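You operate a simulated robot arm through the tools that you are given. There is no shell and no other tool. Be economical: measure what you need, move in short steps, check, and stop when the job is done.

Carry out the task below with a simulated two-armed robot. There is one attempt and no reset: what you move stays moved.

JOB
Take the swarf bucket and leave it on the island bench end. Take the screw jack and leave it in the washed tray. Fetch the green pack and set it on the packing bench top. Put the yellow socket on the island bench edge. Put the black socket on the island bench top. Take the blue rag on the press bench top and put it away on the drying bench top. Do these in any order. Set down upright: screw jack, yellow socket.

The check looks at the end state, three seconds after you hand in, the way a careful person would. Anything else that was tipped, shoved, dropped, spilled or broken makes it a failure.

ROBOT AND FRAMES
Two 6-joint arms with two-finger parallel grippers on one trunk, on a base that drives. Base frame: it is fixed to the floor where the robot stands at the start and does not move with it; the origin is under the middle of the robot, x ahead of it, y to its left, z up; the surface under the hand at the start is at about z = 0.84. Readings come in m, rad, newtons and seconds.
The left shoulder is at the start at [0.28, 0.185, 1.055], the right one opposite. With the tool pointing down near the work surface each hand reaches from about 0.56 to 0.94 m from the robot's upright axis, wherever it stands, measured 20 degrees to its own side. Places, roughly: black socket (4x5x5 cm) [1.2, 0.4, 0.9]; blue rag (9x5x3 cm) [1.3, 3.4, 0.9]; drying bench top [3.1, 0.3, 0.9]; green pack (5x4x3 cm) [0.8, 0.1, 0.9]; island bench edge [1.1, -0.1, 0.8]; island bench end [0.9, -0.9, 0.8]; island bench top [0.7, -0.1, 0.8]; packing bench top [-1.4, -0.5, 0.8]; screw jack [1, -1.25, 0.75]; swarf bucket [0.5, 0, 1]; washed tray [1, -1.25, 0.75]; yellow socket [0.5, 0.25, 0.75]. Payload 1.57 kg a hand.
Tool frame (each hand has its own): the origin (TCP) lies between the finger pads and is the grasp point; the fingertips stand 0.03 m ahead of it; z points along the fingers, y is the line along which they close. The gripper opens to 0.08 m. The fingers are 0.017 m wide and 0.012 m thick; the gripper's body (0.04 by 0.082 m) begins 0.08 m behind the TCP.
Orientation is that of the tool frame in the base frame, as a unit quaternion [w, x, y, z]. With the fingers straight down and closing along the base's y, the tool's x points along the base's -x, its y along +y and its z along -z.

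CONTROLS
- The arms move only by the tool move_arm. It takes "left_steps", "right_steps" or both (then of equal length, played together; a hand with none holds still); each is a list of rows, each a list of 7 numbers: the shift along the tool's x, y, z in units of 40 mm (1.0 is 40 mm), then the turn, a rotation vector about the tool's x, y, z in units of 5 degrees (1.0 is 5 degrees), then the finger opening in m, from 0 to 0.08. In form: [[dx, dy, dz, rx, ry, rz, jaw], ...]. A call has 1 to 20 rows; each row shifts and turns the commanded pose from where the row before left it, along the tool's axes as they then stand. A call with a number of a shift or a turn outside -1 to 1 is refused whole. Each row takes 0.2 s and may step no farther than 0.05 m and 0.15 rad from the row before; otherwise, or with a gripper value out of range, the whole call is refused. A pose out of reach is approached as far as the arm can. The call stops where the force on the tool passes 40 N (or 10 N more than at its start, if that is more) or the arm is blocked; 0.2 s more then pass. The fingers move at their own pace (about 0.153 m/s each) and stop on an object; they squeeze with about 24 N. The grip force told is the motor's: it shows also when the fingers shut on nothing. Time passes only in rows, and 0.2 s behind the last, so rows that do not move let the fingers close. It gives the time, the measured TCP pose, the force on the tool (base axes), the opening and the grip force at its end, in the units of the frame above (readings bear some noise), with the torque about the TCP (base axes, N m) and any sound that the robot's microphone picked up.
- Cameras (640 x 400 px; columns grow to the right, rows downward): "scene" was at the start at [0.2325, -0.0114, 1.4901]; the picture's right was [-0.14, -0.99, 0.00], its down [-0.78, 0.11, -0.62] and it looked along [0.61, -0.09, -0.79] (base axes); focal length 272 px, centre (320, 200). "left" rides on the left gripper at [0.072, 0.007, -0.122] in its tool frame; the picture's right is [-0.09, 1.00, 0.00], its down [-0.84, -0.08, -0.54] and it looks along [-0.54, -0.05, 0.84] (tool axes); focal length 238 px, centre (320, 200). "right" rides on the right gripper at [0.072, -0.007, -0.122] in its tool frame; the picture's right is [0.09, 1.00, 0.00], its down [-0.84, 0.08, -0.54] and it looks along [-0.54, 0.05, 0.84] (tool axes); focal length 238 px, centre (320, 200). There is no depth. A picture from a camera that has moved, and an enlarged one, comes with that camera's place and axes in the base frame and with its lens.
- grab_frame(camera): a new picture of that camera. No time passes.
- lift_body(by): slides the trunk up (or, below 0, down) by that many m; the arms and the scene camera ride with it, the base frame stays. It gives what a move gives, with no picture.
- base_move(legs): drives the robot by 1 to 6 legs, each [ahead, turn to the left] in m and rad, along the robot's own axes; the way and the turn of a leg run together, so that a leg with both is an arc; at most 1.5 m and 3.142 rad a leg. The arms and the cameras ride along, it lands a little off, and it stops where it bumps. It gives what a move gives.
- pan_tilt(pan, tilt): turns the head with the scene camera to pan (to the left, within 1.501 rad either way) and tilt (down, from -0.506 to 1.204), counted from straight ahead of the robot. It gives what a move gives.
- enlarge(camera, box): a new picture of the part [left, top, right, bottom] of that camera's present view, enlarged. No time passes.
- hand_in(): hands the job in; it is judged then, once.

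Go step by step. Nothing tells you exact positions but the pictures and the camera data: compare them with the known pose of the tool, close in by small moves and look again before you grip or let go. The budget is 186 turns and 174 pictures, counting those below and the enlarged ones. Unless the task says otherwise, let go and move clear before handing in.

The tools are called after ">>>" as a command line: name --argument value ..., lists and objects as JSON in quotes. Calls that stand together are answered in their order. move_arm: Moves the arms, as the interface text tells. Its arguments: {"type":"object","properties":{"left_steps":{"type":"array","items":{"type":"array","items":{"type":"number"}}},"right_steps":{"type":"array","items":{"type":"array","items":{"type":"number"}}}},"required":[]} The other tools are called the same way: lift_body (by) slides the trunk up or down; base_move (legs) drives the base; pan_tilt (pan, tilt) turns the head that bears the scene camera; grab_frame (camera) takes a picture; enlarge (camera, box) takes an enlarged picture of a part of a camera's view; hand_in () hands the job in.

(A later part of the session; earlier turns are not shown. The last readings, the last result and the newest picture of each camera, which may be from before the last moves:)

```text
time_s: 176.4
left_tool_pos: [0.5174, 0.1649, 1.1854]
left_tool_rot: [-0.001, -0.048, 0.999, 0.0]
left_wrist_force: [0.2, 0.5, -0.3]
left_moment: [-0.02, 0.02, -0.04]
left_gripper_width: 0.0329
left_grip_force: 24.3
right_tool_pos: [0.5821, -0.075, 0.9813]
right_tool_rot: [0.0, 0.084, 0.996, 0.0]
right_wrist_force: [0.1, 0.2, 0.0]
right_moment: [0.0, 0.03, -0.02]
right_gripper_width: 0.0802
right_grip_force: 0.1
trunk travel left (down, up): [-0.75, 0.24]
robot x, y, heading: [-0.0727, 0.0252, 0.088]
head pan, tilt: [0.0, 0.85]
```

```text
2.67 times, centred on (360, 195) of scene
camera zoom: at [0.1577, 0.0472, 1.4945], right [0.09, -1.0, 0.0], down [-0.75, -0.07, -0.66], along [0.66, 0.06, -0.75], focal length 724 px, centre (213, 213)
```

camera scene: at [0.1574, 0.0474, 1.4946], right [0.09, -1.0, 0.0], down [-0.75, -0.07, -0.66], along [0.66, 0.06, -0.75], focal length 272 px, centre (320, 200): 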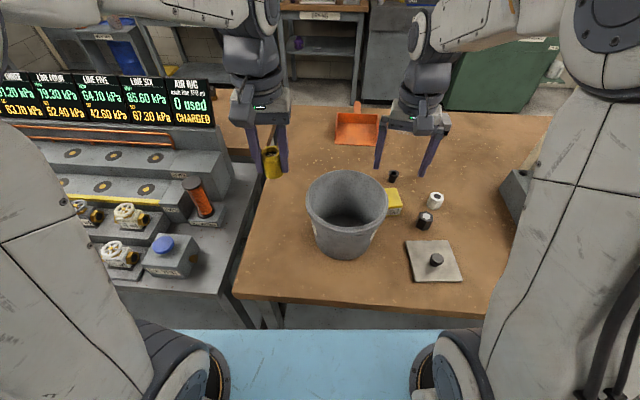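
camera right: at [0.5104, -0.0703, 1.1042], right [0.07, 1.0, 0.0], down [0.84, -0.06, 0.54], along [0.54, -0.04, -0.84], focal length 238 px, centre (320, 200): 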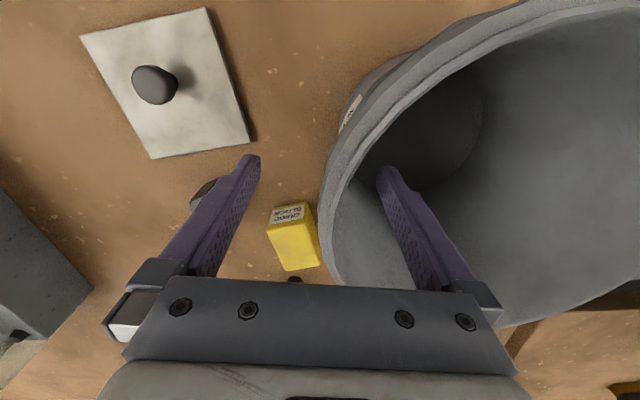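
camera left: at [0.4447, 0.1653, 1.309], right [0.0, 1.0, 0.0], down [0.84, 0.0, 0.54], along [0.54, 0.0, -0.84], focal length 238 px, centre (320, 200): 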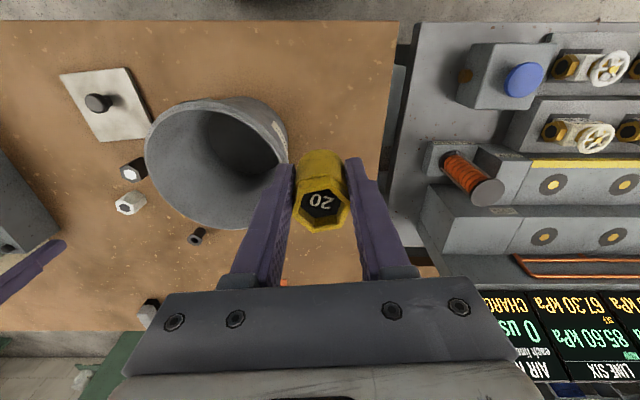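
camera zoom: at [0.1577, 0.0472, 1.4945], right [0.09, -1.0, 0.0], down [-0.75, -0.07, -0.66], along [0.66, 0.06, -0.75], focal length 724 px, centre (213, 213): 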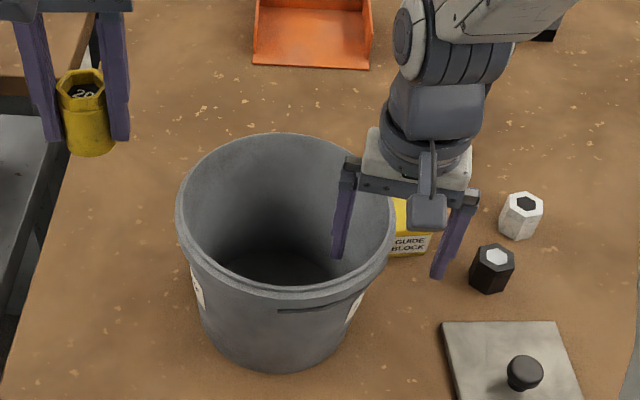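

>>> move_arm --right_steps '[[0, 0, 0, 0, 0, 0, 0.04], [0, 0, 0, 0, 0, 0, 0.02], [0, 0, 0, 0, 0, 0, 0.0], [0, 0, 0, 0, 0, 0, 0.0]]'

>>> move_arm --right_steps '[[0, 0, -0.3, 0, 0, 0, 0.0], [0, 0, -0.3, 0, 0, 0, 0.0], [0, 0, 0, 0, 0, 0, 0.0]]'

>>> enlarge --camera "scene" --box '[280, 120, 440, 270]'

```text
time_s: 177.4
left_tool_pos: [0.5164, 0.1652, 1.1857]
left_tool_rot: [-0.001, -0.048, 0.999, 0.0]
left_wrist_force: [0.6, -0.6, -0.5]
left_moment: [0.0, 0.01, 0.0]
left_gripper_width: 0.0326
left_grip_force: 24.1
right_tool_pos: [0.5818, -0.075, 0.9845]
right_tool_rot: [0.001, 0.083, 0.997, -0.001]
right_wrist_force: [-2.7, 1.5, 6.7]
right_moment: [1.43, 0.11, 0.48]
right_gripper_width: 0.0099
right_grip_force: 24.4
trunk travel left (down, up): [-0.75, 0.24]
robot x, y, heading: [-0.0785, 0.0284, 0.086]
head pan, tilt: [0.0, 0.85]
```

```text
time_s: 178.2
left_tool_pos: [0.517, 0.1653, 1.1845]
left_tool_rot: [0.0, -0.048, 0.999, 0.001]
left_wrist_force: [0.8, 0.2, -0.1]
left_moment: [0.03, -0.02, 0.01]
left_gripper_width: 0.0329
left_grip_force: 24.2
right_tool_pos: [0.5806, -0.0757, 1.0077]
right_tool_rot: [0.001, 0.083, 0.997, 0.0]
right_wrist_force: [-0.5, -0.2, -2.7]
right_moment: [-0.21, 0.04, 0.0]
right_gripper_width: 0.0036
right_grip_force: 24.2
trunk travel left (down, up): [-0.75, 0.24]
robot x, y, heading: [-0.079, 0.0241, 0.088]
head pan, tilt: [0.0, 0.85]
```

```text
2.67 times, centred on (360, 195) of scene
camera zoom: at [0.1575, 0.0472, 1.4945], right [0.09, -1.0, 0.0], down [-0.75, -0.07, -0.66], along [0.66, 0.06, -0.75], focal length 724 px, centre (213, 213)
```

zoom: 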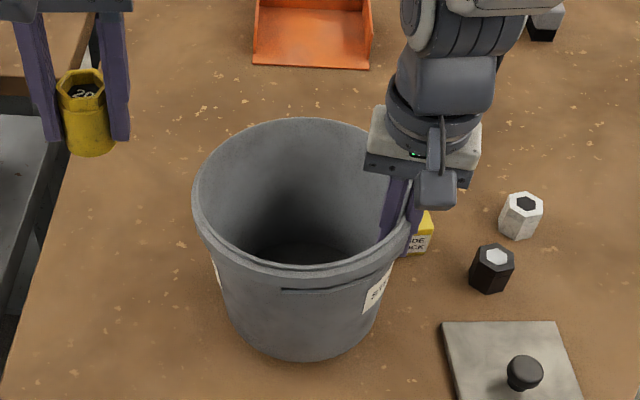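

The bucket is light (~0.28 kg) and secure. I lift more and check.

>>> move_arm --right_steps '[[0, 0, -0.8, 0, 0, 0, 0.0], [0, 0, -0.9, 0, 0, 0, 0.0], [0, 0, -0.9, 0, 0, 0, 0.0], [0, 0, 0, 0, 0, 0, 0.0]]'

>>> lift_body --by 0.22

>>> grab_frame --camera "scene"

```text
time_s: 179.2
left_tool_pos: [0.5176, 0.1658, 1.1852]
left_tool_rot: [0.0, -0.048, 0.999, 0.0]
left_wrist_force: [0.4, -0.3, -0.8]
left_moment: [0.01, 0.01, 0.0]
left_gripper_width: 0.0326
left_grip_force: 24.1
right_tool_pos: [0.5785, -0.0774, 1.1147]
right_tool_rot: [0.0, 0.083, 0.997, 0.0]
right_wrist_force: [0.5, -0.9, -2.8]
right_moment: [-0.18, 0.05, -0.04]
right_gripper_width: 0.0038
right_grip_force: 23.7
trunk travel left (down, up): [-0.75, 0.24]
robot x, y, heading: [-0.0791, 0.0275, 0.087]
head pan, tilt: [0.0, 0.85]
```

```text
time_s: 181.5
left_tool_pos: [0.5176, 0.1655, 1.4052]
left_tool_rot: [-0.001, -0.047, 0.999, 0.0]
left_wrist_force: [0.4, -0.2, -1.1]
left_moment: [0.04, 0.01, -0.01]
left_gripper_width: 0.0328
left_grip_force: 23.8
right_tool_pos: [0.5793, -0.0776, 1.3332]
right_tool_rot: [-0.001, 0.083, 0.997, 0.0]
right_wrist_force: [-0.1, 1.1, -1.9]
right_moment: [-0.17, 0.08, 0.0]
right_gripper_width: 0.0037
right_grip_force: 24.2
trunk travel left (down, up): [-0.97, 0.02]
robot x, y, heading: [-0.0797, 0.0284, 0.09]
head pan, tilt: [0.0, 0.85]
```

```text
111 pictures are left
camera scene: at [0.1578, 0.0472, 1.7145], right [0.09, -1.0, 0.0], down [-0.75, -0.07, -0.66], along [0.66, 0.06, -0.75], focal length 272 px, centre (320, 200)
```

scene: 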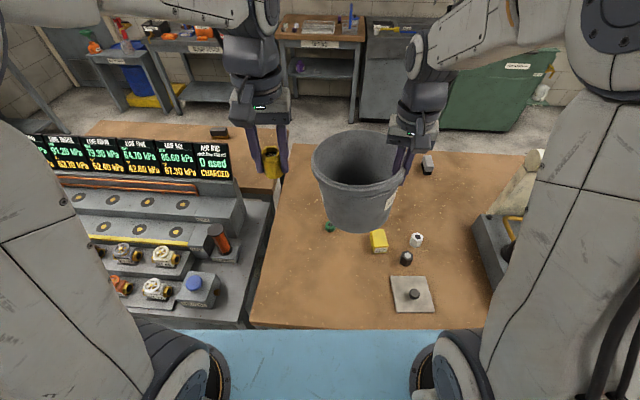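

Bucket and yellow socket are both held. I drive round to the rear side.

>>> base_move --legs '[[-0.4, 0], [0, -1.659], [1.5, 0], [0.38, 0], [0, 1.571]]'

```text
time_s: 200.8
left_tool_pos: [0.1044, -1.7757, 1.4048]
left_tool_rot: [0.0, -0.007, 1.0, 0.0]
left_wrist_force: [-0.2, -0.1, -1.0]
left_moment: [0.02, -0.01, -0.02]
left_gripper_width: 0.0329
left_grip_force: 23.5
right_tool_pos: [0.147, -2.0209, 1.3335]
right_tool_rot: [0.0, 0.123, 0.992, -0.001]
right_wrist_force: [-0.6, 0.4, -2.5]
right_moment: [-0.16, 0.09, 0.0]
right_gripper_width: 0.0037
right_grip_force: 24.3
trunk travel left (down, up): [-0.97, 0.02]
robot x, y, heading: [-0.503, -1.866, 0.011]
head pan, tilt: [0.0, 0.85]
```

>>> base_move --legs '[[1.5, 0], [0.8, 0], [0, 1.56], [0.86, 0], [0, 1.571]]'

>>> pan_tilt --pan -0.1 --tilt 0.75

>>> grab_frame --camera "scene"

```text
time_s: 223.6
left_tool_pos: [1.1474, -1.0799, 1.4055]
left_tool_rot: [0.0, 1.0, -0.01, 0.001]
left_wrist_force: [-0.5, 0.3, -1.3]
left_moment: [-0.01, -0.01, 0.03]
left_gripper_width: 0.033
left_grip_force: 24.3
right_tool_pos: [1.1158, -0.8321, 1.3345]
right_tool_rot: [0.0, 0.99, -0.141, 0.0]
right_wrist_force: [-0.8, 0.3, -2.1]
right_moment: [0.18, -0.12, 0.03]
right_gripper_width: 0.0036
right_grip_force: 23.9
trunk travel left (down, up): [-0.97, 0.02]
robot x, y, heading: [1.7557, -1.0139, 3.116]
head pan, tilt: [0.0, 0.85]
```

```text
time_s: 224.2
left_tool_pos: [1.1476, -1.0811, 1.405]
left_tool_rot: [0.0, 1.0, -0.01, 0.002]
left_wrist_force: [0.4, 0.1, -1.3]
left_moment: [0.0, -0.02, 0.01]
left_gripper_width: 0.0328
left_grip_force: 23.8
right_tool_pos: [1.1151, -0.8324, 1.3328]
right_tool_rot: [0.001, 0.99, -0.14, 0.0]
right_wrist_force: [0.6, 0.1, -2.7]
right_moment: [0.18, -0.08, 0.0]
right_gripper_width: 0.0036
right_grip_force: 24.0
trunk travel left (down, up): [-0.97, 0.02]
robot x, y, heading: [1.7562, -1.0119, 3.112]
head pan, tilt: [-0.099, 0.75]
```

```text
110 pictures are left
camera scene: at [1.5109, -0.9975, 1.7225], right [0.13, 0.99, 0.0], down [0.68, -0.09, -0.73], along [-0.73, 0.09, -0.68], focal length 272 px, centre (320, 200)
```

scene: 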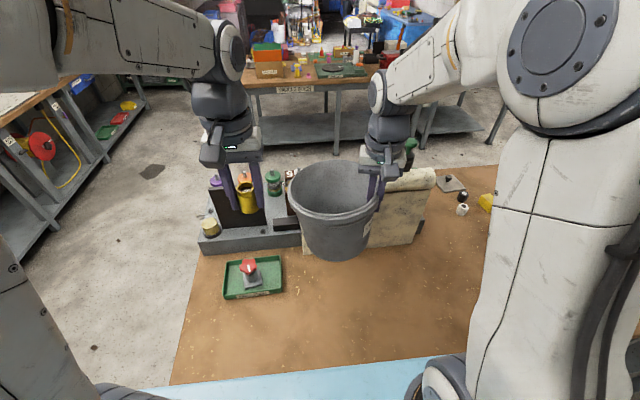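

I shift the bucket slightly to about (1.04, -0.89), lower the trunk and check.

>>> move_arm --right_steps '[[-0.66, -0.27, 0, 0, 0, 0, 0.0], [-0.66, -0.27, 0, 0, 0, 0, 0.0], [0, 0, 0, 0, 0, 0, 0.0]]'

>>> lift_body --by -0.22

>>> grab_frame --camera "scene"

>>> grab_frame --camera "right"

```text
time_s: 225.1
left_tool_pos: [1.1482, -1.0805, 1.4052]
left_tool_rot: [0.0, 1.0, -0.01, 0.001]
left_wrist_force: [-1.1, -0.4, -0.9]
left_moment: [0.01, -0.01, 0.01]
left_gripper_width: 0.0331
left_grip_force: 24.3
right_tool_pos: [1.0719, -0.7966, 1.3344]
right_tool_rot: [0.0, 0.99, -0.139, 0.0]
right_wrist_force: [-0.4, 0.2, -2.6]
right_moment: [0.17, -0.09, -0.03]
right_gripper_width: 0.0036
right_grip_force: 23.9
trunk travel left (down, up): [-0.97, 0.02]
robot x, y, heading: [1.753, -1.0131, 3.116]
head pan, tilt: [-0.099, 0.75]
```

```text
time_s: 227.4
left_tool_pos: [1.1487, -1.0807, 1.1856]
left_tool_rot: [0.0, 1.0, -0.01, 0.001]
left_wrist_force: [0.2, -0.3, -1.4]
left_moment: [-0.01, 0.0, -0.03]
left_gripper_width: 0.0327
left_grip_force: 24.0
right_tool_pos: [1.072, -0.798, 1.1143]
right_tool_rot: [0.001, 0.99, -0.14, 0.0]
right_wrist_force: [0.1, -0.9, -3.3]
right_moment: [0.22, -0.08, -0.02]
right_gripper_width: 0.0034
right_grip_force: 24.4
trunk travel left (down, up): [-0.75, 0.24]
robot x, y, heading: [1.7555, -1.0092, 3.108]
head pan, tilt: [-0.099, 0.75]
```

```text
109 pictures are left
camera scene: at [1.511, -0.9974, 1.5026], right [0.13, 0.99, 0.0], down [0.68, -0.09, -0.73], along [-0.73, 0.09, -0.68], focal length 272 px, centre (320, 200)
```

scene: 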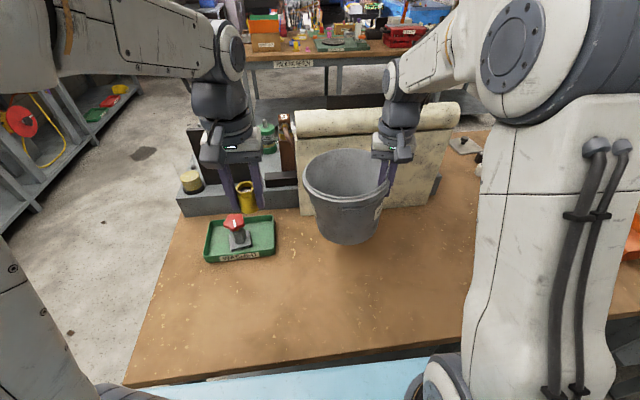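

```text
108 pictures are left
camera right: at [1.1439, -0.8105, 1.2358], right [-0.19, -0.98, 0.0], down [-0.83, 0.16, 0.54], along [-0.53, 0.1, -0.84], focal length 238 px, centre (320, 200)
```

right: 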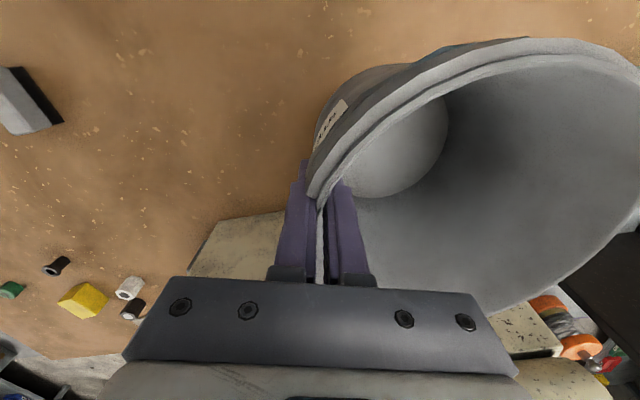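

Clear of the slab and tray. I lower the bucket.

>>> move_arm --right_steps '[[0, 0, 0.7, 0, 0, 0, 0.0], [0, 0, 0.7, 0, 0, 0, 0.0], [0, 0, 0.6, 0, 0, 0, 0.0], [0, 0, 0.3, 0, 0, 0, 0.0], [0, 0, 0, 0, 0, 0, 0.0]]'

>>> grab_frame --camera "scene"

```text
time_s: 228.6
left_tool_pos: [1.1471, -1.0792, 1.1855]
left_tool_rot: [0.0, 1.0, -0.01, 0.0]
left_wrist_force: [-0.3, -0.7, -0.1]
left_moment: [0.04, -0.01, 0.01]
left_gripper_width: 0.0326
left_grip_force: 23.8
right_tool_pos: [1.075, -0.7984, 1.0228]
right_tool_rot: [0.0, 0.99, -0.14, 0.0]
right_wrist_force: [0.8, -0.2, -2.8]
right_moment: [0.19, -0.09, -0.05]
right_gripper_width: 0.0035
right_grip_force: 23.9
trunk travel left (down, up): [-0.75, 0.24]
robot x, y, heading: [1.7554, -1.0096, 3.111]
head pan, tilt: [-0.099, 0.75]
```

```text
107 pictures are left
camera scene: at [1.5108, -0.9974, 1.5025], right [0.13, 0.99, 0.0], down [0.68, -0.09, -0.73], along [-0.73, 0.09, -0.68], focal length 272 px, centre (320, 200)
```

scene: 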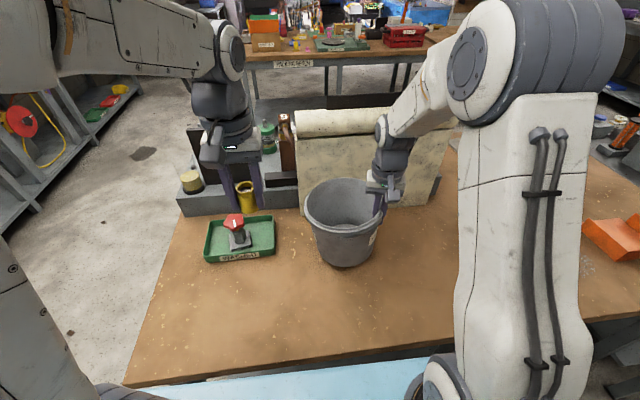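

>>> move_arm --right_steps '[[0, 0, 0.15, 0, 0, 0, 0.0], [0, 0, 0.15, 0, 0, 0, 0.0], [0, 0, 0.15, 0, 0, 0, 0.0], [0, 0, 0, 0, 0, 0, 0.0]]'

>>> enlarge --camera "scene" --box '[260, 150, 430, 290]'

```text
time_s: 229.6
left_tool_pos: [1.1483, -1.0807, 1.1852]
left_tool_rot: [0.0, 1.0, -0.011, 0.001]
left_wrist_force: [-0.4, -0.2, -1.0]
left_moment: [-0.02, -0.01, -0.01]
left_gripper_width: 0.0326
left_grip_force: 24.2
right_tool_pos: [1.0735, -0.7981, 1.0035]
right_tool_rot: [0.0, 0.99, -0.14, 0.0]
right_wrist_force: [0.2, -0.6, -3.0]
right_moment: [0.2, -0.09, -0.02]
right_gripper_width: 0.0036
right_grip_force: 23.9
trunk travel left (down, up): [-0.75, 0.24]
robot x, y, heading: [1.7572, -1.0101, 3.112]
head pan, tilt: [-0.099, 0.75]
```

```text
2.86 times, centred on (345, 220) of scene
camera zoom: at [1.5108, -0.9974, 1.5025], right [0.13, 0.99, 0.0], down [0.68, -0.09, -0.73], along [-0.73, 0.09, -0.68], focal length 776 px, centre (249, 143)
```

zoom: 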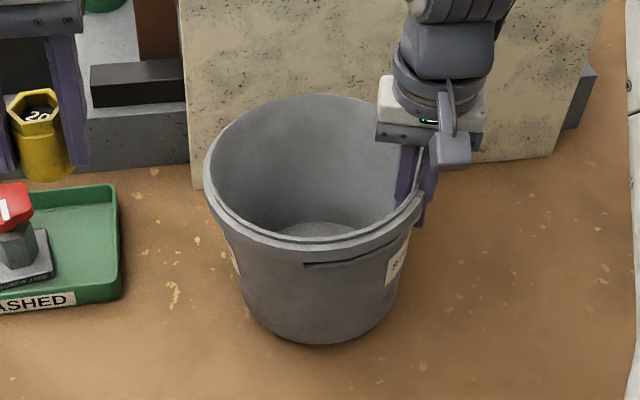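

>>> move_arm --right_steps '[[0, 0, 0.12, 0, 0, 0, 0.0], [0, 0, 0.12, 0, 0, 0, 0.0], [0, 0, 0.12, 0, 0, 0, 0.0], [0, 0, 0, 0, 0, 0, 0.0]]'

```text
time_s: 230.6
left_tool_pos: [1.1495, -1.0798, 1.1857]
left_tool_rot: [0.001, 1.0, -0.011, 0.0]
left_wrist_force: [0.2, -0.3, -1.5]
left_moment: [0.01, 0.02, 0.03]
left_gripper_width: 0.0327
left_grip_force: 24.5
right_tool_pos: [1.0735, -0.796, 0.9904]
right_tool_rot: [0.0, 0.99, -0.141, -0.002]
right_wrist_force: [2.2, 5.1, 12.9]
right_moment: [-1.22, 0.7, -0.11]
right_gripper_width: 0.005
right_grip_force: 24.4
trunk travel left (down, up): [-0.75, 0.24]
robot x, y, heading: [1.7558, -1.0123, 3.115]
head pan, tilt: [-0.099, 0.75]
```

The bottom touches. I open so that it settles flat.

>>> move_arm --right_steps '[[0, 0, 0, 0, 0, 0, 0.015], [0, 0, 0, 0, 0, 0, 0.03], [0, 0, 0, 0, 0, 0, 0.06], [0, 0, 0, 0, 0, 0, 0.08], [0, 0, 0, 0, 0, 0, 0.08]]'

>>> enlarge --camera "scene" --box '[260, 150, 430, 290]'

>>> grab_frame --camera "right"

```text
time_s: 231.8
left_tool_pos: [1.1488, -1.0804, 1.1853]
left_tool_rot: [-0.001, 1.0, -0.012, 0.0]
left_wrist_force: [-0.4, 0.0, -0.8]
left_moment: [0.01, 0.0, 0.01]
left_gripper_width: 0.0329
left_grip_force: 23.7
right_tool_pos: [1.0737, -0.7978, 0.9916]
right_tool_rot: [0.0, 0.99, -0.139, 0.0]
right_wrist_force: [0.6, 1.1, -0.5]
right_moment: [-0.02, -0.01, -0.06]
right_gripper_width: 0.08
right_grip_force: 0.0
trunk travel left (down, up): [-0.75, 0.24]
robot x, y, heading: [1.7552, -1.0124, 3.114]
head pan, tilt: [-0.099, 0.75]
```

```text
2.86 times, centred on (345, 220) of scene
camera zoom: at [1.511, -0.9974, 1.5026], right [0.13, 0.99, 0.0], down [0.68, -0.09, -0.73], along [-0.73, 0.09, -0.68], focal length 776 px, centre (249, 143)
```

zoom: 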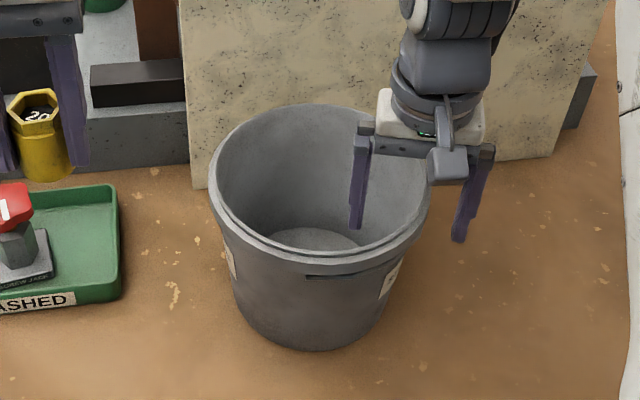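

```text
104 pictures are left
camera right: at [1.1448, -0.8108, 1.1118], right [-0.19, -0.98, 0.0], down [-0.82, 0.16, 0.54], along [-0.53, 0.1, -0.84], focal length 238 px, centre (320, 200)
```

right: 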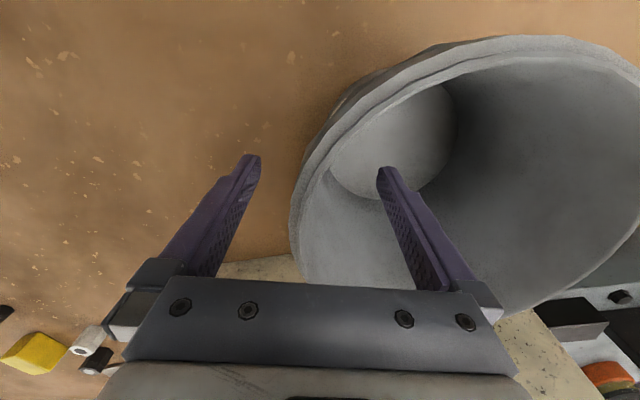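

Bucket stands upright. I raise the right hand and drive along to the edge spot near (1.1, -0.1).

>>> move_arm --right_steps '[[0, 0, -0.9, 0, 0, 0, 0.08], [0, 0, -0.9, 0, 0, 0, 0.08], [0, 0, -0.9, 0, 0, 0, 0.08], [0, 0, -0.9, 0, 0, 0, 0.08], [0, 0, -0.9, 0, 0, 0, 0.08], [0, 0, 0, 0, 0, 0, 0.08]]'

>>> base_move --legs '[[0, -1.543], [1.0, 0], [0, 1.571]]'

>>> pan_tilt --pan 0.0 --tilt 0.8

>>> grab_frame --camera "scene"

```text
time_s: 233.2
left_tool_pos: [1.1481, -1.081, 1.1853]
left_tool_rot: [0.001, 1.0, -0.011, 0.0]
left_wrist_force: [-0.1, 0.5, -1.3]
left_moment: [0.01, 0.02, 0.0]
left_gripper_width: 0.0329
left_grip_force: 23.7
right_tool_pos: [1.0737, -0.7983, 1.1734]
right_tool_rot: [-0.001, 0.99, -0.139, -0.001]
right_wrist_force: [0.2, 0.1, -0.9]
right_moment: [0.02, 0.0, 0.01]
right_gripper_width: 0.0801
right_grip_force: 0.1
trunk travel left (down, up): [-0.75, 0.24]
robot x, y, heading: [1.7562, -1.0141, 3.112]
head pan, tilt: [-0.099, 0.75]
```

```text
time_s: 246.0
left_tool_pos: [1.1509, -0.0817, 1.1859]
left_tool_rot: [-0.001, 1.0, 0.001, 0.001]
left_wrist_force: [-0.3, 0.1, -1.7]
left_moment: [0.0, 0.02, 0.01]
left_gripper_width: 0.033
left_grip_force: 24.6
right_tool_pos: [1.0703, 0.1966, 1.1724]
right_tool_rot: [0.0, 0.992, -0.129, 0.0]
right_wrist_force: [-0.5, 0.1, 0.1]
right_moment: [0.0, 0.03, -0.01]
right_gripper_width: 0.0799
right_grip_force: 0.1
trunk travel left (down, up): [-0.75, 0.24]
robot x, y, heading: [1.7549, 0.0013, 3.137]
head pan, tilt: [-0.099, 0.75]
```

```text
time_s: 246.7
left_tool_pos: [1.1506, -0.083, 1.1861]
left_tool_rot: [0.0, 1.0, 0.001, 0.001]
left_wrist_force: [-0.6, 0.5, -0.7]
left_moment: [0.02, -0.01, -0.03]
left_gripper_width: 0.0328
left_grip_force: 24.2
right_tool_pos: [1.07, 0.1977, 1.1719]
right_tool_rot: [0.0, 0.992, -0.129, 0.0]
right_wrist_force: [0.0, 0.5, -0.8]
right_moment: [-0.02, 0.01, 0.0]
right_gripper_width: 0.0801
right_grip_force: 0.1
trunk travel left (down, up): [-0.75, 0.24]
robot x, y, heading: [1.7538, 0.0023, 3.139]
head pan, tilt: [0.0, 0.799]
```

```text
103 pictures are left
camera scene: at [1.5132, 0.0005, 1.4986], right [0.0, 1.0, 0.0], down [0.72, 0.0, -0.7], along [-0.7, 0.0, -0.72], focal length 272 px, centre (320, 200)
```

scene: 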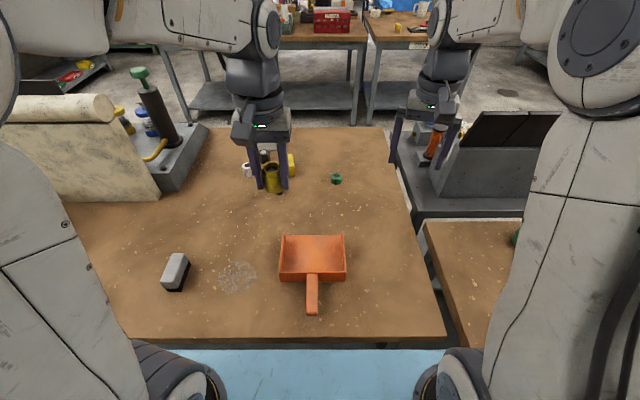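

Free spot beside the dustpan at about (1.075, -0.165). I move the left hand there and lower part way.

>>> move_arm --left_steps '[[-0.63, 0.68, 0, 0, 0, 0, 0.01], [-0.63, 0.68, 0, 0, 0, 0, 0.01], [-0.63, 0.68, 0, 0, 0, 0, 0.01], [0, 0, 0.9, 0, 0, 0, 0.01], [0, 0, 0.9, 0, 0, 0, 0.01], [0, 0, 0.9, 0, 0, 0, 0.01], [0, 0, 0.9, 0, 0, 0, 0.01], [0, 0, 0.9, 0, 0, 0, 0.01], [0, 0, 0, 0, 0, 0, 0.01]]'

>>> grab_frame --camera "left"

>>> grab_frame --camera "scene"

```text
time_s: 248.7
left_tool_pos: [1.0765, -0.164, 1.0038]
left_tool_rot: [0.001, 1.0, 0.001, 0.001]
left_wrist_force: [0.0, 0.2, -1.0]
left_moment: [-0.02, -0.01, 0.04]
left_gripper_width: 0.0326
left_grip_force: 24.3
right_tool_pos: [1.0706, 0.197, 1.1716]
right_tool_rot: [0.0, 0.992, -0.129, 0.0]
right_wrist_force: [0.3, -0.1, -0.5]
right_moment: [-0.03, 0.01, -0.01]
right_gripper_width: 0.0801
right_grip_force: 0.0
trunk travel left (down, up): [-0.75, 0.24]
robot x, y, heading: [1.7575, 0.0003, 3.137]
head pan, tilt: [0.0, 0.799]
```

```text
102 pictures are left
camera left: at [1.148, -0.1701, 1.1274], right [-0.09, -1.0, 0.0], down [-0.84, 0.08, 0.54], along [-0.54, 0.05, -0.84], focal length 238 px, centre (320, 200)
```

left: 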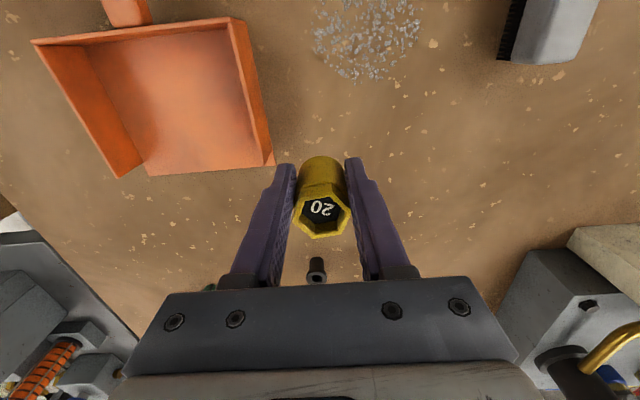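

```text
101 pictures are left
camera scene: at [1.513, 0.0005, 1.4985], right [0.0, 1.0, 0.0], down [0.72, 0.0, -0.7], along [-0.7, 0.0, -0.72], focal length 272 px, centre (320, 200)
```

scene: 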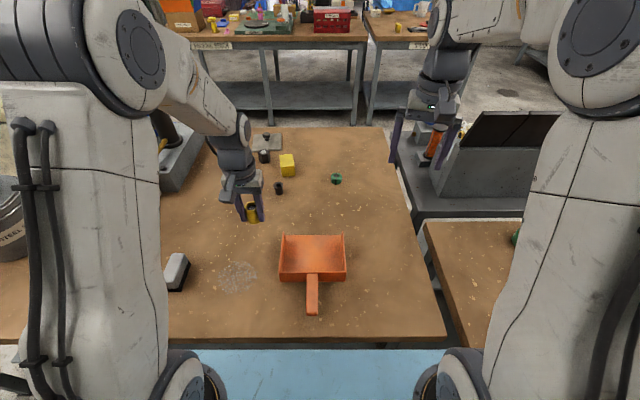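

Clear all round. Lowering.

>>> move_arm --left_steps '[[0.2, 0, 0.9, 0, 0, 0, 0.01], [0, 0, 0.9, 0, 0, 0, 0.01], [0, 0, 0.9, 0, 0, 0, 0.01], [0, 0, 0.25, 0, 0, 0, 0.01], [0, 0, 0.1, 0, 0, 0, 0.01], [0, 0, 0.1, 0, 0, 0, 0.01], [0, 0, 0, 0, 0, 0, 0.01]]'

```text
time_s: 250.3
left_tool_pos: [1.0853, -0.1646, 0.8793]
left_tool_rot: [0.0, 1.0, 0.0, 0.001]
left_wrist_force: [-0.4, -0.3, -1.4]
left_moment: [0.0, -0.01, 0.0]
left_gripper_width: 0.0326
left_grip_force: 24.3
right_tool_pos: [1.0703, 0.1974, 1.1736]
right_tool_rot: [0.0, 0.992, -0.129, 0.0]
right_wrist_force: [-0.1, 0.3, -0.1]
right_moment: [0.03, -0.02, -0.05]
right_gripper_width: 0.0802
right_grip_force: 0.1
trunk travel left (down, up): [-0.75, 0.24]
robot x, y, heading: [1.7563, 0.001, 3.135]
head pan, tilt: [0.0, 0.799]
```

>>> move_arm --left_steps '[[0, 0, 0.06, 0, 0, 0, 0.01], [0, 0, 0.05, 0, 0, 0, 0.01], [0, 0, 0, 0, 0, 0, 0.01]]'

```text
time_s: 251.1
left_tool_pos: [1.0834, -0.1625, 0.8758]
left_tool_rot: [0.0, 1.0, 0.001, 0.0]
left_wrist_force: [1.5, 0.7, 15.5]
left_moment: [0.08, 0.07, -0.04]
left_gripper_width: 0.0328
left_grip_force: 24.5
right_tool_pos: [1.0696, 0.1971, 1.1728]
right_tool_rot: [0.0, 0.992, -0.129, -0.001]
right_wrist_force: [-0.7, -0.2, 0.0]
right_moment: [-0.03, -0.01, -0.01]
right_gripper_width: 0.0804
right_grip_force: 0.1
trunk travel left (down, up): [-0.75, 0.24]
robot x, y, heading: [1.7524, 0.0021, 3.136]
head pan, tilt: [0.0, 0.799]
```

Contact. Release and rise.

>>> move_arm --left_steps '[[0, 0, -0.04, 0, 0, 0, 0.01], [0, 0, 0, 0, 0, 0, 0.055], [0, 0, 0, 0, 0, 0, 0.055], [0, 0, -0.5, 0, 0, 0, 0.055], [0, 0, -0.9, 0, 0, 0, 0.055], [0, 0, -0.9, 0, 0, 0, 0.055], [0, 0, -0.9, 0, 0, 0, 0.08], [0, 0, -0.9, 0, 0, 0, 0.08], [0, 0, -0.9, 0, 0, 0, 0.08], [0, 0, -0.9, 0, 0, 0, 0.08], [0, 0, -0.9, 0, 0, 0, 0.08], [0, 0, 0, 0, 0, 0, 0.08]]'

>>> grab_frame --camera "left"

>>> lift_body --by 0.15

>>> grab_frame --camera "scene"

```text
time_s: 253.7
left_tool_pos: [1.0814, -0.165, 1.1483]
left_tool_rot: [0.0, 1.0, 0.001, 0.0]
left_wrist_force: [-0.3, -0.2, -0.4]
left_moment: [0.02, 0.03, -0.01]
left_gripper_width: 0.08
left_grip_force: 0.0
right_tool_pos: [1.0704, 0.1965, 1.1719]
right_tool_rot: [0.0, 0.992, -0.129, -0.001]
right_wrist_force: [0.1, -0.4, 1.1]
right_moment: [0.0, 0.0, 0.03]
right_gripper_width: 0.0799
right_grip_force: 0.0
trunk travel left (down, up): [-0.75, 0.24]
robot x, y, heading: [1.7574, 0.0026, 3.137]
head pan, tilt: [0.0, 0.799]
```

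```text
100 pictures are left
camera left: at [1.1533, -0.1709, 1.2724], right [-0.09, -1.0, 0.0], down [-0.84, 0.08, 0.54], along [-0.54, 0.05, -0.84], focal length 238 px, centre (320, 200)
```

left: 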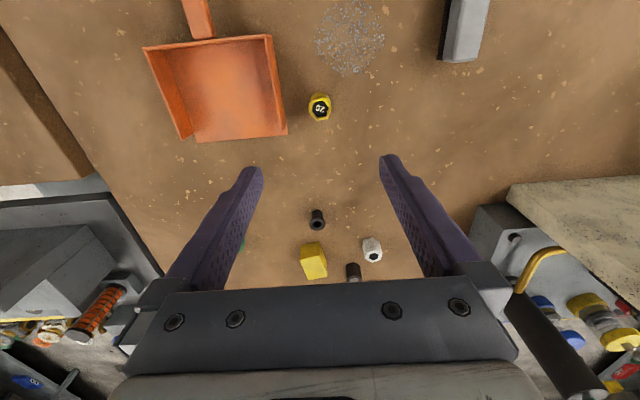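

```text
time_s: 255.4
left_tool_pos: [1.0818, -0.165, 1.2989]
left_tool_rot: [0.0, 1.0, 0.001, 0.001]
left_wrist_force: [-1.0, 0.6, 0.7]
left_moment: [0.03, 0.0, -0.01]
left_gripper_width: 0.08
left_grip_force: 0.0
right_tool_pos: [1.0691, 0.1966, 1.321]
right_tool_rot: [0.0, 0.992, -0.128, 0.0]
right_wrist_force: [-0.4, -0.4, -0.2]
right_moment: [-0.01, 0.0, -0.02]
right_gripper_width: 0.0798
right_grip_force: 0.1
trunk travel left (down, up): [-0.9, 0.09]
robot x, y, heading: [1.7574, 0.005, 3.139]
head pan, tilt: [0.0, 0.799]
```

```text
99 pictures are left
camera scene: at [1.5131, 0.0005, 1.6485], right [0.0, 1.0, 0.0], down [0.72, 0.0, -0.7], along [-0.7, 0.0, -0.72], focal length 272 px, centre (320, 200)
```

scene: 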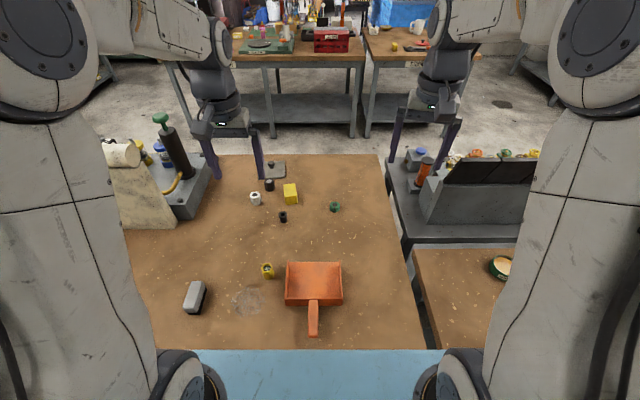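

Yellow socket stands at the edge. Next the rag: I turn left-side (+y) along the rear aisle and look.

>>> base_move --legs '[[0, -1.571], [1.2, 0]]'

>>> pan_tilt --pan 0.0 --tilt 0.4

>>> grab_frame --camera "scene"

```text
time_s: 265.2
left_tool_pos: [1.6018, 1.8563, 1.2986]
left_tool_rot: [-0.001, -0.706, 0.708, 0.0]
left_wrist_force: [-0.3, -0.5, 0.5]
left_moment: [0.02, -0.01, 0.0]
left_gripper_width: 0.0804
left_grip_force: 0.1
right_tool_pos: [1.9621, 1.8659, 1.321]
right_tool_rot: [0.0, -0.609, 0.793, 0.0]
right_wrist_force: [-0.9, -0.2, 0.0]
right_moment: [-0.02, 0.0, 0.02]
right_gripper_width: 0.0801
right_grip_force: 0.0
trunk travel left (down, up): [-0.9, 0.09]
robot x, y, heading: [1.764, 1.1827, 1.56]
head pan, tilt: [0.0, 0.799]
```

```text
time_s: 266.1
left_tool_pos: [1.5999, 1.8552, 1.2979]
left_tool_rot: [0.0, -0.707, 0.707, -0.001]
left_wrist_force: [0.7, -0.3, 0.3]
left_moment: [0.0, 0.05, 0.02]
left_gripper_width: 0.0802
left_grip_force: 0.1
right_tool_pos: [1.9624, 1.8655, 1.3211]
right_tool_rot: [0.001, -0.609, 0.793, 0.0]
right_wrist_force: [0.8, -0.9, -0.4]
right_moment: [-0.04, -0.01, 0.0]
right_gripper_width: 0.0798
right_grip_force: 0.1
trunk travel left (down, up): [-0.9, 0.09]
robot x, y, heading: [1.7663, 1.1819, 1.564]
head pan, tilt: [0.0, 0.4]
```

```text
98 pictures are left
camera scene: at [1.763, 1.4328, 1.6836], right [1.0, -0.01, 0.0], down [0.0, -0.39, -0.92], along [0.01, 0.92, -0.39], focal length 272 px, centre (320, 200)
```

scene: 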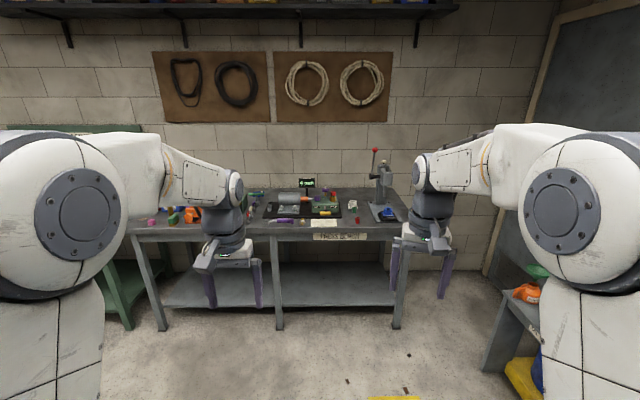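

>>> enlarge --camera "scene" --box '[120, 140, 440, 260]'

>>> enlarge --camera "scene" --box '[250, 175, 410, 245]'

```text
2.00 times, centred on (280, 200) of scene
camera zoom: at [1.763, 1.4328, 1.6836], right [1.0, -0.01, 0.0], down [0.0, -0.39, -0.92], along [0.01, 0.92, -0.39], focal length 543 px, centre (400, 200)
```

zoom: 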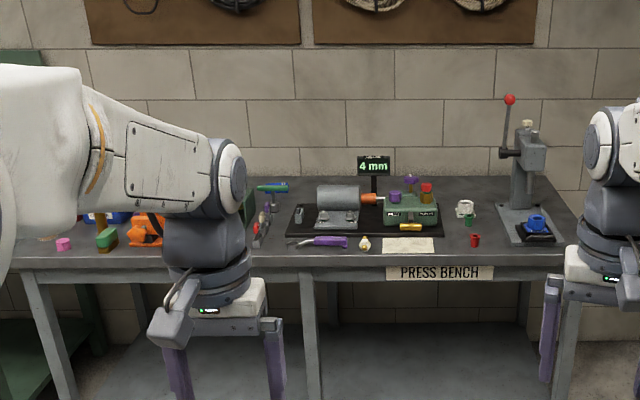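

```text
4.00 times, centred on (330, 210) of scene
camera zoom: at [1.763, 1.4328, 1.6836], right [1.0, -0.01, 0.0], down [0.0, -0.39, -0.92], along [0.01, 0.92, -0.39], focal length 1086 px, centre (280, 160)
```

zoom: 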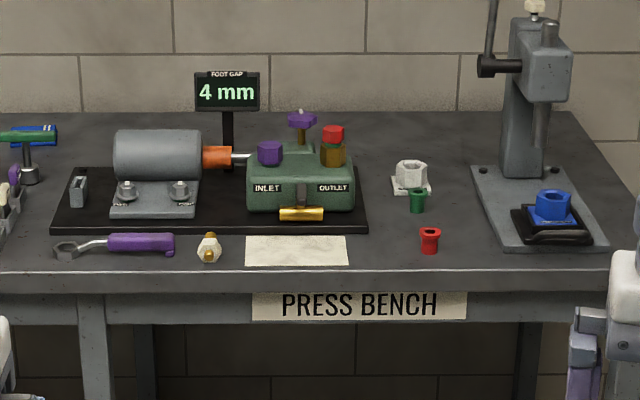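

The blue item near (1.28, 3.5) at the back left of the press bench looks like the rag. I drive closer.

>>> base_move --legs '[[0, 0.2], [1.3, 0], [0, -0.19]]'

>>> pan_tilt --pan 0.2 --tilt 0.7

>>> grab_frame --camera "scene"

```text
time_s: 274.0
left_tool_pos: [1.3247, 3.0911, 1.2981]
left_tool_rot: [0.0, 0.718, -0.696, 0.001]
left_wrist_force: [-0.2, -0.3, 0.4]
left_moment: [-0.02, -0.03, 0.0]
left_gripper_width: 0.0801
left_grip_force: 0.1
right_tool_pos: [1.6859, 3.1121, 1.3214]
right_tool_rot: [0.0, -0.621, 0.784, 0.001]
right_wrist_force: [-0.6, -0.4, -0.3]
right_moment: [0.0, -0.01, 0.01]
right_gripper_width: 0.0797
right_grip_force: 0.0
trunk travel left (down, up): [-0.9, 0.09]
robot x, y, heading: [1.5075, 2.4224, 1.592]
head pan, tilt: [0.0, 0.4]
```

```text
time_s: 274.8
left_tool_pos: [1.3247, 3.0907, 1.299]
left_tool_rot: [0.0, 0.717, -0.697, 0.0]
left_wrist_force: [0.3, 0.6, -0.1]
left_moment: [-0.04, -0.03, 0.02]
left_gripper_width: 0.08
left_grip_force: 0.1
right_tool_pos: [1.6857, 3.1101, 1.3226]
right_tool_rot: [0.001, -0.621, 0.784, 0.001]
right_wrist_force: [0.2, -0.7, 0.0]
right_moment: [0.0, -0.03, 0.01]
right_gripper_width: 0.0798
right_grip_force: 0.0
trunk travel left (down, up): [-0.9, 0.09]
robot x, y, heading: [1.5107, 2.4223, 1.59]
head pan, tilt: [0.201, 0.7]
```

```text
95 pictures are left
camera scene: at [1.4829, 2.6634, 1.6569], right [0.98, 0.22, 0.0], down [0.14, -0.63, -0.77], along [-0.17, 0.75, -0.64], focal length 272 px, centre (320, 200)
```

scene: 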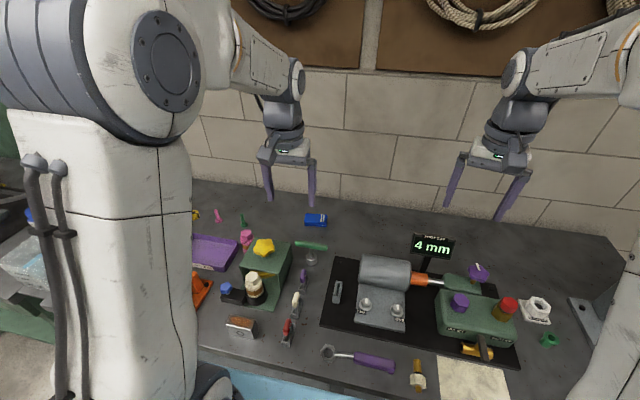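

>>> enlarge --camera "scene" --box '[180, 190, 360, 300]'

>>> grab_frame --camera "left"

```text
3.56 times, centred on (270, 245) of scene
camera zoom: at [1.4829, 2.6634, 1.6569], right [0.98, 0.22, 0.0], down [0.14, -0.63, -0.77], along [-0.17, 0.75, -0.64], focal length 966 px, centre (498, 40)
```

zoom: 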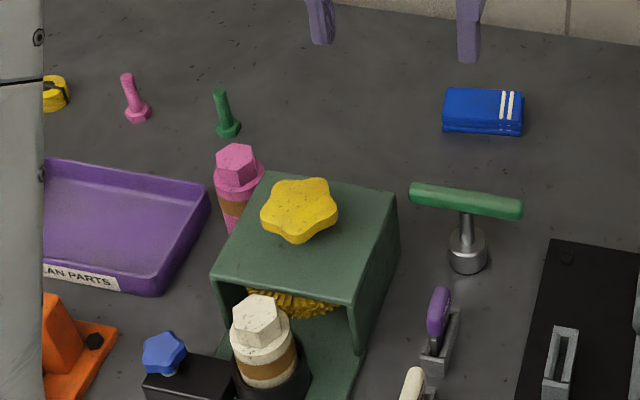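

```text
93 pictures are left
camera left: at [1.3198, 3.0194, 1.4219], right [-1.0, 0.06, 0.0], down [0.05, 0.84, 0.54], along [0.03, 0.54, -0.84], focal length 238 px, centre (320, 200)
```

left: 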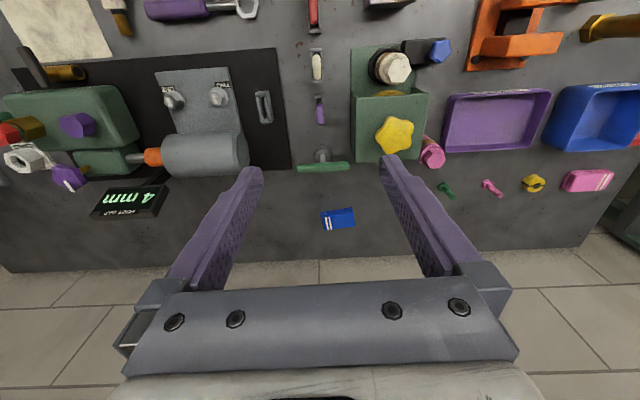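

The folded blue rag with white stripes is at about (1.288, 3.447). It must be gripped across its 5 cm width, so I turn the left hand 90° and creep closer.

>>> base_move --legs '[[0.08, 0]]'

>>> move_arm --left_steps '[[0, 0, 0, 0, 0, 1, 0.08], [0, 0, 0, 0, 0, 1, 0.08], [0, 0, 0, 0, 0, 1, 0.08], [0, 0, 0, 0, 0, 1, 0.08], [0, 0, 0, 0, 0, 1, 0.08], [0, 0, 0, 0, 0, 1, 0.08], [0, 0, 0, 0, 0, 1, 0.08], [0, 0, 0, 0, 0, 1, 0.08], [0, 0, 0, 0, 0, 1, 0.08], [0, 0, 0, 0, 0, 1, 0.08], [0, 0, 0, 0, 0, 1, 0.08], [0, 0, 0, 0, 0, 1, 0.08], [0, 0, 0, 0, 0, 1, 0.08], [0, 0, 0, 0, 0, 1, 0.08], [0, 0, 0, 0, 0, 1, 0.08], [0, 0, 0, 0, 0, 1, 0.08], [0, 0, 0, 0, 0, 1, 0.08], [0, 0, 0, 0, 0, 0, 0.08]]'

>>> pan_tilt --pan 0.1 --tilt 1.1

>>> grab_frame --camera "scene"

>>> grab_frame --camera "left"

```text
time_s: 275.8
left_tool_pos: [1.3231, 3.1711, 1.2984]
left_tool_rot: [0.0, 0.717, -0.697, 0.001]
left_wrist_force: [-0.6, -0.4, 0.7]
left_moment: [0.02, -0.02, 0.0]
left_gripper_width: 0.0801
left_grip_force: 0.1
right_tool_pos: [1.6822, 3.1927, 1.3222]
right_tool_rot: [0.0, -0.62, 0.785, 0.0]
right_wrist_force: [0.1, -0.4, -0.5]
right_moment: [-0.01, -0.01, 0.0]
right_gripper_width: 0.0798
right_grip_force: 0.1
trunk travel left (down, up): [-0.9, 0.09]
robot x, y, heading: [1.5097, 2.5007, 1.594]
head pan, tilt: [0.201, 0.7]
```

```text
time_s: 279.6
left_tool_pos: [1.3226, 3.1708, 1.2991]
left_tool_rot: [-0.001, -0.056, 0.998, -0.001]
left_wrist_force: [0.5, 0.8, -0.3]
left_moment: [0.01, 0.03, 0.02]
left_gripper_width: 0.0798
left_grip_force: 0.0
right_tool_pos: [1.6851, 3.1925, 1.3218]
right_tool_rot: [0.001, -0.621, 0.784, 0.0]
right_wrist_force: [0.3, 0.5, -0.1]
right_moment: [-0.02, -0.04, -0.04]
right_gripper_width: 0.0801
right_grip_force: 0.0
trunk travel left (down, up): [-0.9, 0.09]
robot x, y, heading: [1.505, 2.5035, 1.59]
head pan, tilt: [0.201, 0.7]
```

```text
time_s: 280.5
left_tool_pos: [1.3231, 3.1714, 1.2991]
left_tool_rot: [0.0, -0.058, 0.998, -0.001]
left_wrist_force: [0.1, 0.8, -0.8]
left_moment: [0.02, -0.03, -0.02]
left_gripper_width: 0.08
left_grip_force: 0.0
right_tool_pos: [1.6845, 3.1924, 1.3219]
right_tool_rot: [0.001, -0.62, 0.785, 0.0]
right_wrist_force: [0.1, 0.0, 0.0]
right_moment: [-0.01, -0.04, 0.02]
right_gripper_width: 0.0796
right_grip_force: 0.0
trunk travel left (down, up): [-0.9, 0.09]
robot x, y, heading: [1.5061, 2.4977, 1.592]
head pan, tilt: [0.099, 1.1]
```

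```text
92 pictures are left
camera scene: at [1.4923, 2.7237, 1.6269], right [0.99, 0.12, 0.0], down [0.11, -0.88, -0.45], along [-0.06, 0.45, -0.89], focal length 272 px, centre (320, 200)
```

scene: 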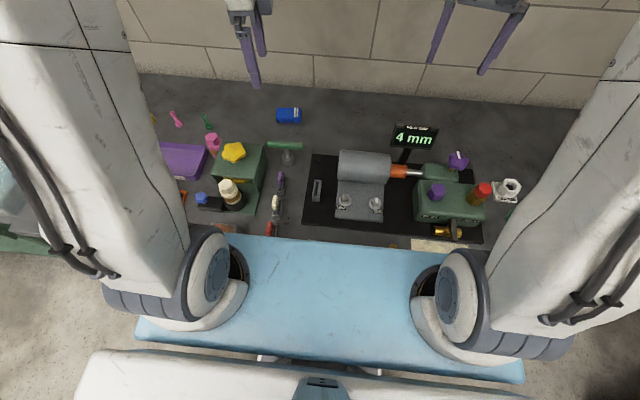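

```text
91 pictures are left
camera left: at [1.2507, 3.1702, 1.4218], right [-0.02, 1.0, 0.0], down [0.84, 0.02, 0.54], along [0.54, 0.01, -0.84], focal length 238 px, centre (320, 200)
```

left: 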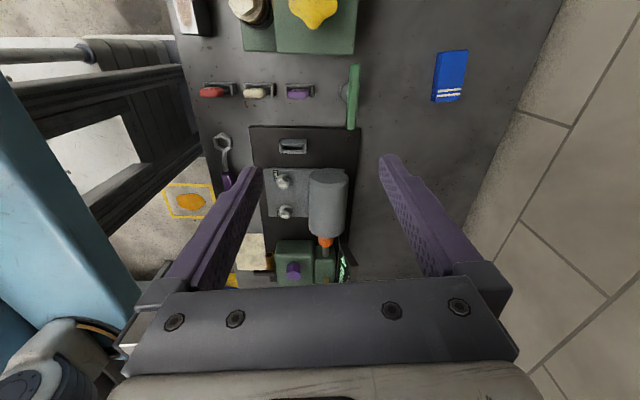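

The blue deck is at shoulder height, so there's room above the bench. I creep 6 cm nearer.

>>> base_move --legs '[[0.06, 0]]'

>>> move_arm --left_steps '[[0, 0.9, 0, 0, 0, 0, 0.08], [0, 0.9, 0, 0, 0, 0, 0.08], [0, 0.9, 0, 0, 0, 0, 0.08], [0.2, 0.9, 0, 0, 0, 0, 0.08], [0, 0.8, 0, 0, 0, 0, 0.08], [0, 0, 0, 0, 0, 0, 0.08]]'

>>> grab_frame --camera "left"

```text
time_s: 281.5
left_tool_pos: [1.322, 3.231, 1.2983]
left_tool_rot: [0.0, -0.058, 0.998, -0.003]
left_wrist_force: [0.8, -0.7, 0.7]
left_moment: [0.03, 0.01, 0.01]
left_gripper_width: 0.0803
left_grip_force: 0.0
right_tool_pos: [1.6835, 3.2542, 1.3206]
right_tool_rot: [0.0, -0.621, 0.784, 0.0]
right_wrist_force: [-0.4, 0.1, -0.3]
right_moment: [0.01, -0.03, -0.03]
right_gripper_width: 0.0802
right_grip_force: 0.1
trunk travel left (down, up): [-0.9, 0.09]
robot x, y, heading: [1.5046, 2.5591, 1.592]
head pan, tilt: [0.099, 1.1]
```

```text
time_s: 282.9
left_tool_pos: [1.2933, 3.406, 1.298]
left_tool_rot: [0.001, -0.058, 0.998, -0.002]
left_wrist_force: [0.3, -0.4, -0.3]
left_moment: [-0.02, -0.01, -0.03]
left_gripper_width: 0.0798
left_grip_force: 0.1
right_tool_pos: [1.6838, 3.2539, 1.3217]
right_tool_rot: [-0.001, -0.62, 0.784, 0.0]
right_wrist_force: [0.2, 0.6, 0.2]
right_moment: [-0.03, -0.01, -0.01]
right_gripper_width: 0.08
right_grip_force: 0.2
trunk travel left (down, up): [-0.9, 0.09]
robot x, y, heading: [1.5058, 2.5625, 1.593]
head pan, tilt: [0.099, 1.1]
```

```text
90 pictures are left
camera left: at [1.2209, 3.4064, 1.4205], right [-0.02, 1.0, 0.0], down [0.84, 0.02, 0.54], along [0.54, 0.01, -0.84], focal length 238 px, centre (320, 200)
```

left: 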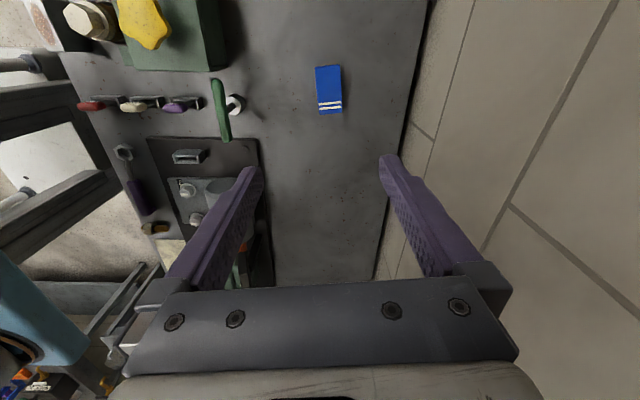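

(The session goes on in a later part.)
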